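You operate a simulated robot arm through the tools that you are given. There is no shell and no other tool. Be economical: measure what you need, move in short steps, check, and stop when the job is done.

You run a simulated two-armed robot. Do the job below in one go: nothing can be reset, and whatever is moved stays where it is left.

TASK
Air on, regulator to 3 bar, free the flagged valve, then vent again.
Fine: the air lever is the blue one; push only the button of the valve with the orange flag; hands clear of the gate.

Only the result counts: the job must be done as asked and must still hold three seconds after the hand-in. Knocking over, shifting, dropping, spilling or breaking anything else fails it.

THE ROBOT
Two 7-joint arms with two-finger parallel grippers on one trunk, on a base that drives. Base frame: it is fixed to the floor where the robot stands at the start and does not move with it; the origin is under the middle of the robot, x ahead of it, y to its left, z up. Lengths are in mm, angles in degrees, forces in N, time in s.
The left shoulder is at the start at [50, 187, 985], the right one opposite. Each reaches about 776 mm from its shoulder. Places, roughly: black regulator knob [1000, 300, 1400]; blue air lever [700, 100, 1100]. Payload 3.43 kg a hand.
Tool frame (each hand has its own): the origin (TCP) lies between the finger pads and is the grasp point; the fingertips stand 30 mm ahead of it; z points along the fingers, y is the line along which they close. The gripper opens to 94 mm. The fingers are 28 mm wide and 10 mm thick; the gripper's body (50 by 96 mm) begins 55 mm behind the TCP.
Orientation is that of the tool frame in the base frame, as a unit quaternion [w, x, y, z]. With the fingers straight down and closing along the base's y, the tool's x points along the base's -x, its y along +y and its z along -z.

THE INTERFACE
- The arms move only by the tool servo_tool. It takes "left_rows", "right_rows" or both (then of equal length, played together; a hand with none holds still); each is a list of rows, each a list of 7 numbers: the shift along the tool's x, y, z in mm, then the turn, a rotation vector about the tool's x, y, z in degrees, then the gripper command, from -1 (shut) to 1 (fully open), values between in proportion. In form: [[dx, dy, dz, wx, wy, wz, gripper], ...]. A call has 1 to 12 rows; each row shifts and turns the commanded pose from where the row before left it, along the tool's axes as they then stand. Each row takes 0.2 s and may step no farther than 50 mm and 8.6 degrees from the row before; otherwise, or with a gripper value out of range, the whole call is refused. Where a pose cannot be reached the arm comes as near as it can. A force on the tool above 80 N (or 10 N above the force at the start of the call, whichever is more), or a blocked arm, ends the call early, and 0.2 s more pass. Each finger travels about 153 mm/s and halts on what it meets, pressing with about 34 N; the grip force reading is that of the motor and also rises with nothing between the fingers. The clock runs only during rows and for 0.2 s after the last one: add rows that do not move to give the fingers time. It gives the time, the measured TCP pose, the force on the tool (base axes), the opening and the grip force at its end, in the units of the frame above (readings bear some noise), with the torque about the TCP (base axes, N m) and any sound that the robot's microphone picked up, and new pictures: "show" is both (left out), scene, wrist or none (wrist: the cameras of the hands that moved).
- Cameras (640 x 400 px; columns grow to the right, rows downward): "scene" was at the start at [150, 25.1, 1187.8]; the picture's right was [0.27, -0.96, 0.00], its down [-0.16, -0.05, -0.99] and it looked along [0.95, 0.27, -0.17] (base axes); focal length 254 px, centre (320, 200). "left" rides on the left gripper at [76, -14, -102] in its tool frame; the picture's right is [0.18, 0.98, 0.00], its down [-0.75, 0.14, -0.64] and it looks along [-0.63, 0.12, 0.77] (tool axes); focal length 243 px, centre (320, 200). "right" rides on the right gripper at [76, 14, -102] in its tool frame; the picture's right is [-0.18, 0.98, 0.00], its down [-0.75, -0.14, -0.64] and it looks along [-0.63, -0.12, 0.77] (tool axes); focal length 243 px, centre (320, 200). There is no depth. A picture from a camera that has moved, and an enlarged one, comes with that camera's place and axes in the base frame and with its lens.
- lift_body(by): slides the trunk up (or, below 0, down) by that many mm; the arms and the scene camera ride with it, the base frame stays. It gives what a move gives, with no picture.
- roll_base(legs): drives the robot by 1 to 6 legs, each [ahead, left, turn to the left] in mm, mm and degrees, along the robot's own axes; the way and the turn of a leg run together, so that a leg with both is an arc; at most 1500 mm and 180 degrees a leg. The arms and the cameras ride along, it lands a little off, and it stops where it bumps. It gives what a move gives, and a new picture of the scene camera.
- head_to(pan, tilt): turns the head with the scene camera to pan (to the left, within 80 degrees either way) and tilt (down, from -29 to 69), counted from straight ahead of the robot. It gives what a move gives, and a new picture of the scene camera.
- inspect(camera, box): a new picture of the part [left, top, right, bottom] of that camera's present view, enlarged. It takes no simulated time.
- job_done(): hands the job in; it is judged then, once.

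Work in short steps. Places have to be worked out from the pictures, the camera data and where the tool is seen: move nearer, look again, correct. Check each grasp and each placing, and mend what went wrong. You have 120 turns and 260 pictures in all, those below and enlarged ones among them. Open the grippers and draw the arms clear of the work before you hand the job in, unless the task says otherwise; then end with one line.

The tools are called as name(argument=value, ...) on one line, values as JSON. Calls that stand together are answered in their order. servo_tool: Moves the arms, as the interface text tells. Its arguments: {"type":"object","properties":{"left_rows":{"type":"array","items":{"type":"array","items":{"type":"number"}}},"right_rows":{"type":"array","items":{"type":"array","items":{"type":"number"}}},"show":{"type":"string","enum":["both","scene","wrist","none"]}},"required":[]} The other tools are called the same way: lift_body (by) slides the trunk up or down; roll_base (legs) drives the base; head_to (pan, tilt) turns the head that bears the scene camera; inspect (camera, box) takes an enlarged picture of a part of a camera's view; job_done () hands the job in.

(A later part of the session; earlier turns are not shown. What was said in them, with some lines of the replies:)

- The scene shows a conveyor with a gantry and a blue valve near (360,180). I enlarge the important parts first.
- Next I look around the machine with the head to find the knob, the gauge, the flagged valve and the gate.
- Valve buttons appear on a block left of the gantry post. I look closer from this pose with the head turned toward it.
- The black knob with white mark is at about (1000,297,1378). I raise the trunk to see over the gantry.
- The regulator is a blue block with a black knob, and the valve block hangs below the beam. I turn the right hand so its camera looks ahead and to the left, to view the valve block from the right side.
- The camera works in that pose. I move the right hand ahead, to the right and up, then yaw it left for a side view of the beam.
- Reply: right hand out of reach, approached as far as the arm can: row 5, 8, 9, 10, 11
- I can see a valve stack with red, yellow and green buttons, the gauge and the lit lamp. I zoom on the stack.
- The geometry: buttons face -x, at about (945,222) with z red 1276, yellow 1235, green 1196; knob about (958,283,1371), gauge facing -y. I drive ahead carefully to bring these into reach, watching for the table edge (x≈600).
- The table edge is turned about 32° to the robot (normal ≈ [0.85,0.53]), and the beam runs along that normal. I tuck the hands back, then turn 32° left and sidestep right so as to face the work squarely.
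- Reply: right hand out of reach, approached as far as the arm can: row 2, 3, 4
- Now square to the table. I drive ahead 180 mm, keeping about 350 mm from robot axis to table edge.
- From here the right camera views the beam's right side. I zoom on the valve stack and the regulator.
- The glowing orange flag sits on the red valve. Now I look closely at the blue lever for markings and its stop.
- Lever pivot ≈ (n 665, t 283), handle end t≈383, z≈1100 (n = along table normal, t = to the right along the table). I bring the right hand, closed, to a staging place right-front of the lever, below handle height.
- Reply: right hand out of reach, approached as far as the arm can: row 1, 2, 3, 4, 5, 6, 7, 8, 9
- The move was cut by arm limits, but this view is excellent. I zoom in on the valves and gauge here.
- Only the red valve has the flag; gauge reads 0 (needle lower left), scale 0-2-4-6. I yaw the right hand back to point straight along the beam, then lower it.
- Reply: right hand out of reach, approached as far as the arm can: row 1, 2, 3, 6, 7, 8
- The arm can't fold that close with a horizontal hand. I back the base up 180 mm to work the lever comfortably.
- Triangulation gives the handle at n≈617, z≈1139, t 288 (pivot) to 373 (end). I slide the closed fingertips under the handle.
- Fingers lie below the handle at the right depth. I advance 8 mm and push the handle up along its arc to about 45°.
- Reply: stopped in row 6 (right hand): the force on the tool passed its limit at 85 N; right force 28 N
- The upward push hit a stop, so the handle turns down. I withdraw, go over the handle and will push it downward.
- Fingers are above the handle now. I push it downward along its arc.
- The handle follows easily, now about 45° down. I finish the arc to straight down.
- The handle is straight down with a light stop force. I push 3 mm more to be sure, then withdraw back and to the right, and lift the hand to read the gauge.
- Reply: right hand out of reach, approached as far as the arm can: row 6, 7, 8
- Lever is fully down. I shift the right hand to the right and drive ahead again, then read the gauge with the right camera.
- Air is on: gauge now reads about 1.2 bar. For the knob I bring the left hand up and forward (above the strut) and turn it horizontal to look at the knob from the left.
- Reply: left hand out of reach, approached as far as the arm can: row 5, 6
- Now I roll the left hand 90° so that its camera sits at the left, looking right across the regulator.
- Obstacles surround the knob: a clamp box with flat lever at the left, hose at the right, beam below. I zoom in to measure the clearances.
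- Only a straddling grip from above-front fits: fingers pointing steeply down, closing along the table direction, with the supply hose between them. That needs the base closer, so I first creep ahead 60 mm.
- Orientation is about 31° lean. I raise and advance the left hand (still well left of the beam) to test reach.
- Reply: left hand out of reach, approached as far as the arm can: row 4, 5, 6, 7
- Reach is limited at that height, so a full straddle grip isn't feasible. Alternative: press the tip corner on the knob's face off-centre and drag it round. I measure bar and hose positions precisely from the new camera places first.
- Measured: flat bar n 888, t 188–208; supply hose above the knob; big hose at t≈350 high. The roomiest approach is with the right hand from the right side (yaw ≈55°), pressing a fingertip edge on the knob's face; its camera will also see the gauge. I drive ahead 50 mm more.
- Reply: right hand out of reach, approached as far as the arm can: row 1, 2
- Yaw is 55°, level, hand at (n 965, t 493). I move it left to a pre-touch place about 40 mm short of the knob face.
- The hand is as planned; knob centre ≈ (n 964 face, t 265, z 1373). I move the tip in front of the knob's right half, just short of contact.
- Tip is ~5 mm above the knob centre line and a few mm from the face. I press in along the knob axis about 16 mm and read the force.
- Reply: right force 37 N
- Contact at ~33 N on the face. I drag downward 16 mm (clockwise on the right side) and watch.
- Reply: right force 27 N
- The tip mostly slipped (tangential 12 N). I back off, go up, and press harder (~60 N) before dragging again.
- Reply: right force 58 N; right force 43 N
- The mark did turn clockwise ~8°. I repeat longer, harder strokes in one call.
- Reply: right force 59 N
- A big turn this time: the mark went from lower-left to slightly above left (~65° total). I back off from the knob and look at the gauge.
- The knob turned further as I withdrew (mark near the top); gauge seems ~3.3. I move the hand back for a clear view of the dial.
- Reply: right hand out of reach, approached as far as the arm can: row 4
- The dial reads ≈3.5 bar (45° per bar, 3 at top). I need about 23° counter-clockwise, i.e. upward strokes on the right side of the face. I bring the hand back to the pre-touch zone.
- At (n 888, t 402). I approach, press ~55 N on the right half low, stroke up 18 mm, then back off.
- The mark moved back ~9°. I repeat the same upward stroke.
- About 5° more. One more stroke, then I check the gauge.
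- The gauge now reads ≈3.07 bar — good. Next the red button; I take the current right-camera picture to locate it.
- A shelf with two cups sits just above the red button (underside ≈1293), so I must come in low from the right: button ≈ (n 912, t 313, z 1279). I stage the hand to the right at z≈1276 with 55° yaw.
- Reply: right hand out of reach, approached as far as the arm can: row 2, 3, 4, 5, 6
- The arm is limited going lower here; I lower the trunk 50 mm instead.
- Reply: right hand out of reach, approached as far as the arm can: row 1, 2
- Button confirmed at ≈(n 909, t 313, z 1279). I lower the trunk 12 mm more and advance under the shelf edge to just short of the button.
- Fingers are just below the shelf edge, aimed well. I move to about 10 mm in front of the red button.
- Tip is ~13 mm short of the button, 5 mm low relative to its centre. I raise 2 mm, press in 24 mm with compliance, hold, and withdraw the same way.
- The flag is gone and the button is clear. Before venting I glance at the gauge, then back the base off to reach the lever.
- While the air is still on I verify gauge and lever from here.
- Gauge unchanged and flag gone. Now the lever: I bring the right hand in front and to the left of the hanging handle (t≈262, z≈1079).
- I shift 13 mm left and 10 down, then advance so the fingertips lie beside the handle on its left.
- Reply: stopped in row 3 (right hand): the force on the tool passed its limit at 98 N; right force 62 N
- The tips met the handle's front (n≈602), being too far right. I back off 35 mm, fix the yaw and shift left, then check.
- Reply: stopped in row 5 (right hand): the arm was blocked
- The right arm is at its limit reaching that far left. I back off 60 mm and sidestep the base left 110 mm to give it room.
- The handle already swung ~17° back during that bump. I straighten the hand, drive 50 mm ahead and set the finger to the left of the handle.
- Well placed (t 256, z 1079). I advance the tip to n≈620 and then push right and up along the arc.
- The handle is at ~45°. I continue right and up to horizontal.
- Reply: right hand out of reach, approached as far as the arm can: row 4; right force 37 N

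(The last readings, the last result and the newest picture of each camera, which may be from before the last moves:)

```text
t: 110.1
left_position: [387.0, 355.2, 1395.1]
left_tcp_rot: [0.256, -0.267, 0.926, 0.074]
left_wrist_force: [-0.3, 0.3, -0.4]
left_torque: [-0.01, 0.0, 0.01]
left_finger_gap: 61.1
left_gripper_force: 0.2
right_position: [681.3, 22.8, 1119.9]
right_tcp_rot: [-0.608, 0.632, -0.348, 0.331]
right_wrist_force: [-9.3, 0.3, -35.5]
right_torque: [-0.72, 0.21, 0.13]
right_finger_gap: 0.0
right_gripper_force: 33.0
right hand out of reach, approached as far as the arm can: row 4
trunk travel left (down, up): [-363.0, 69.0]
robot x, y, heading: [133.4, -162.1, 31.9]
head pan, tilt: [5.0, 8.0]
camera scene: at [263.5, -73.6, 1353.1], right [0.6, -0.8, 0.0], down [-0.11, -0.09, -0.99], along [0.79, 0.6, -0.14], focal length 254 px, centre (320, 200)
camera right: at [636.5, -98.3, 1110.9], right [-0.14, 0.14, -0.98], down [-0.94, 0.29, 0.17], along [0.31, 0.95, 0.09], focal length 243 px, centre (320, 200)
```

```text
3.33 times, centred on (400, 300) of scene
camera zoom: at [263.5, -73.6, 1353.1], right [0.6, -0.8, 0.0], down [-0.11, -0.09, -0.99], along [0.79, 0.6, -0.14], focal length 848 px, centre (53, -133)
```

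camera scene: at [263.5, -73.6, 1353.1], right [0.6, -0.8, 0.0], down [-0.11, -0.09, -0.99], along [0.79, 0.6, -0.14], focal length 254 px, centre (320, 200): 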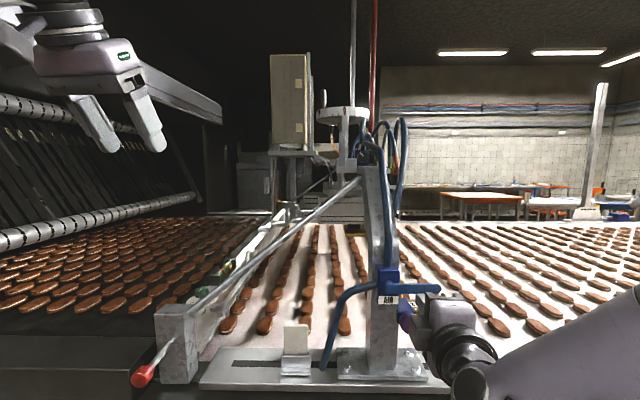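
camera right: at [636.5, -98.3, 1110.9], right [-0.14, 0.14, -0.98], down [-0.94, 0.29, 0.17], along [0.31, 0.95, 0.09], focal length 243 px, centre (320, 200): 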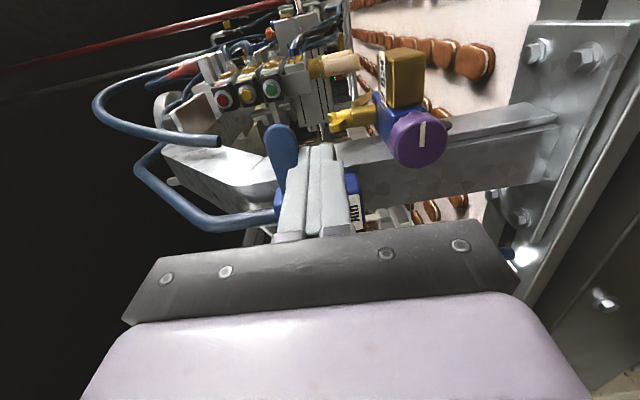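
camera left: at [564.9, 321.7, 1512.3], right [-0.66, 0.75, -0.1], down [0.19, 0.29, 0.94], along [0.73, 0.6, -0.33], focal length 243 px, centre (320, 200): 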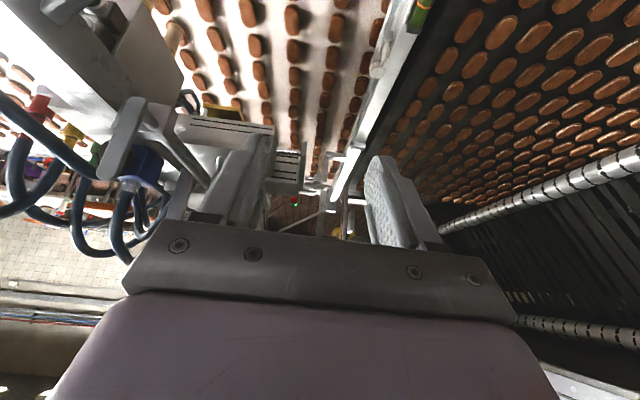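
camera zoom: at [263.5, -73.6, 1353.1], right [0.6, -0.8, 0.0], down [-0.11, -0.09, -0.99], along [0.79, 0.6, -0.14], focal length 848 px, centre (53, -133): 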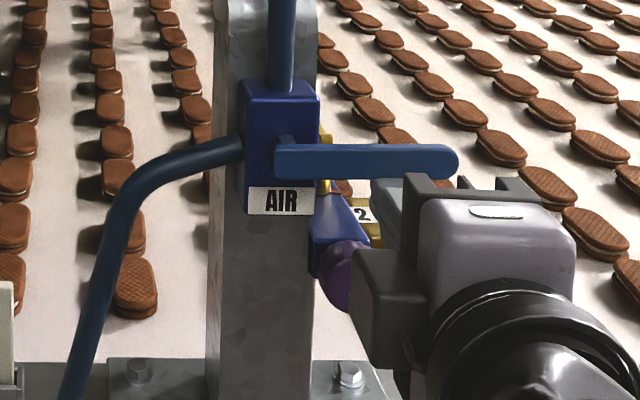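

The handle is horizontal at its stop. I release downward, back out, and drive off with grippers opening.

servo_tool(right_rows=[[0, 12, 0, 0, 0, 0, -1], [0, 0, -30, 0, 0, 0, -1], [0, 0, -40, 0, 0, 0, -1], [0, 0, -40, 0, 0, 0, -1], [20, 0, 0, 0, 0, 0, 1], [0, 0, 0, 0, 0, 0, 1], [0, 0, 0, 0, 0, 0, 1]], left_rows=[[0, 0, 0, 0, 0, 0, 1], [0, 0, 0, 0, 0, 0, 1], [0, 0, 0, 0, 0, 0, 1], [0, 0, 0, 0, 0, 0, 1], [0, 0, 0, 0, 0, 0, 1], [0, 0, 0, 0, 0, 0, 1], [0, 0, 0, 0, 0, 0, 1]], show="none")

roll_base(legs=[[-150, 0, 0]])

inspect(camera="scene", box=[320, 110, 440, 320])

inspect(camera="right", box=[80, 20, 400, 220])

```text
t: 111.7
left_position: [384.2, 352.0, 1397.0]
left_tcp_rot: [0.257, -0.267, 0.926, 0.074]
left_wrist_force: [0.3, 0.3, -0.1]
left_torque: [-0.03, 0.0, 0.01]
left_finger_gap: 94.1
left_gripper_force: 0.0
right_position: [599.4, -55.4, 1121.0]
right_tcp_rot: [-0.616, 0.622, -0.347, 0.337]
right_wrist_force: [-0.7, -1.4, -0.3]
right_torque: [-0.03, 0.0, 0.0]
right_finger_gap: 94.1
right_gripper_force: 0.1
trunk travel left (down, up): [-363.0, 69.0]
robot x, y, heading: [134.4, -159.3, 32.2]
head pan, tilt: [5.0, 8.0]
```

```text
t: 113.1
left_position: [257.9, 273.1, 1397.4]
left_tcp_rot: [0.257, -0.268, 0.926, 0.074]
left_wrist_force: [-0.2, -0.1, 0.5]
left_torque: [0.01, -0.01, 0.02]
left_finger_gap: 93.9
left_gripper_force: 0.0
right_position: [473.3, -134.5, 1120.8]
right_tcp_rot: [-0.616, 0.622, -0.347, 0.337]
right_wrist_force: [0.1, 0.3, -0.2]
right_torque: [0.02, -0.01, -0.02]
right_finger_gap: 94.1
right_gripper_force: 0.0
trunk travel left (down, up): [-363.0, 69.0]
robot x, y, heading: [8.5, -241.3, 32.0]
head pan, tilt: [5.0, 8.0]
camera scene: at [135.0, -154.3, 1353.9], right [0.6, -0.8, 0.0], down [-0.11, -0.08, -0.99], along [0.79, 0.6, -0.14], focal length 254 px, centre (320, 200)
```

scene: 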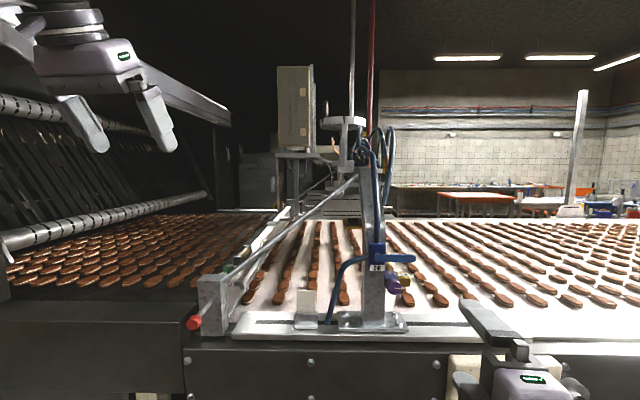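

```text
1.90 times, centred on (380, 215) of scene
camera zoom: at [135.0, -154.3, 1353.9], right [0.6, -0.8, 0.0], down [-0.11, -0.08, -0.99], along [0.79, 0.6, -0.14], focal length 485 px, centre (206, 171)
```

zoom: 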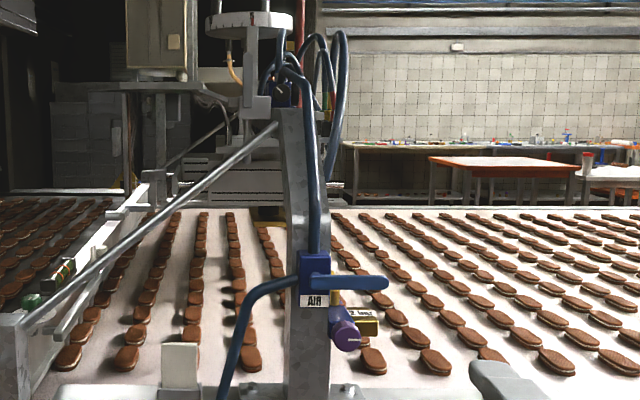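

```text
2.00 times, centred on (240, 120) of right
camera zoom: at [427.9, -254.1, 1106.9], right [-0.11, 0.16, -0.98], down [-0.94, 0.3, 0.16], along [0.31, 0.94, 0.11], focal length 485 px, centre (480, 360)
```

zoom: 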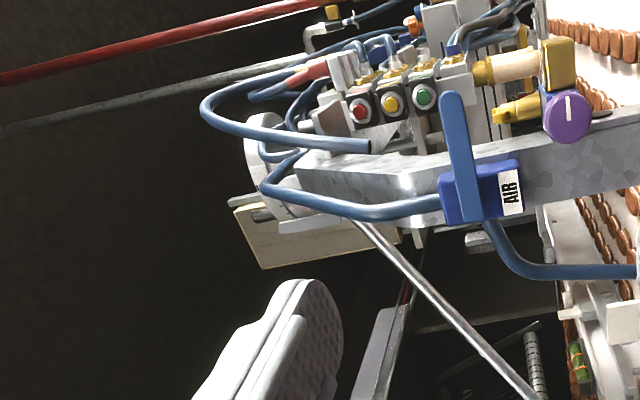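

The lever stands at vent, the flag is gone, the grippers are open and both arms are clear, so I hand the job in.

job_done()

```text
The job is handed in.
```

The job is handed in: I turned the air on, set the regulator to about 3.07 bar by the gauge, pressed only the red button (the orange flag then cleared), and returned the blue lever to vent. I did not re-read the gauge after venting.
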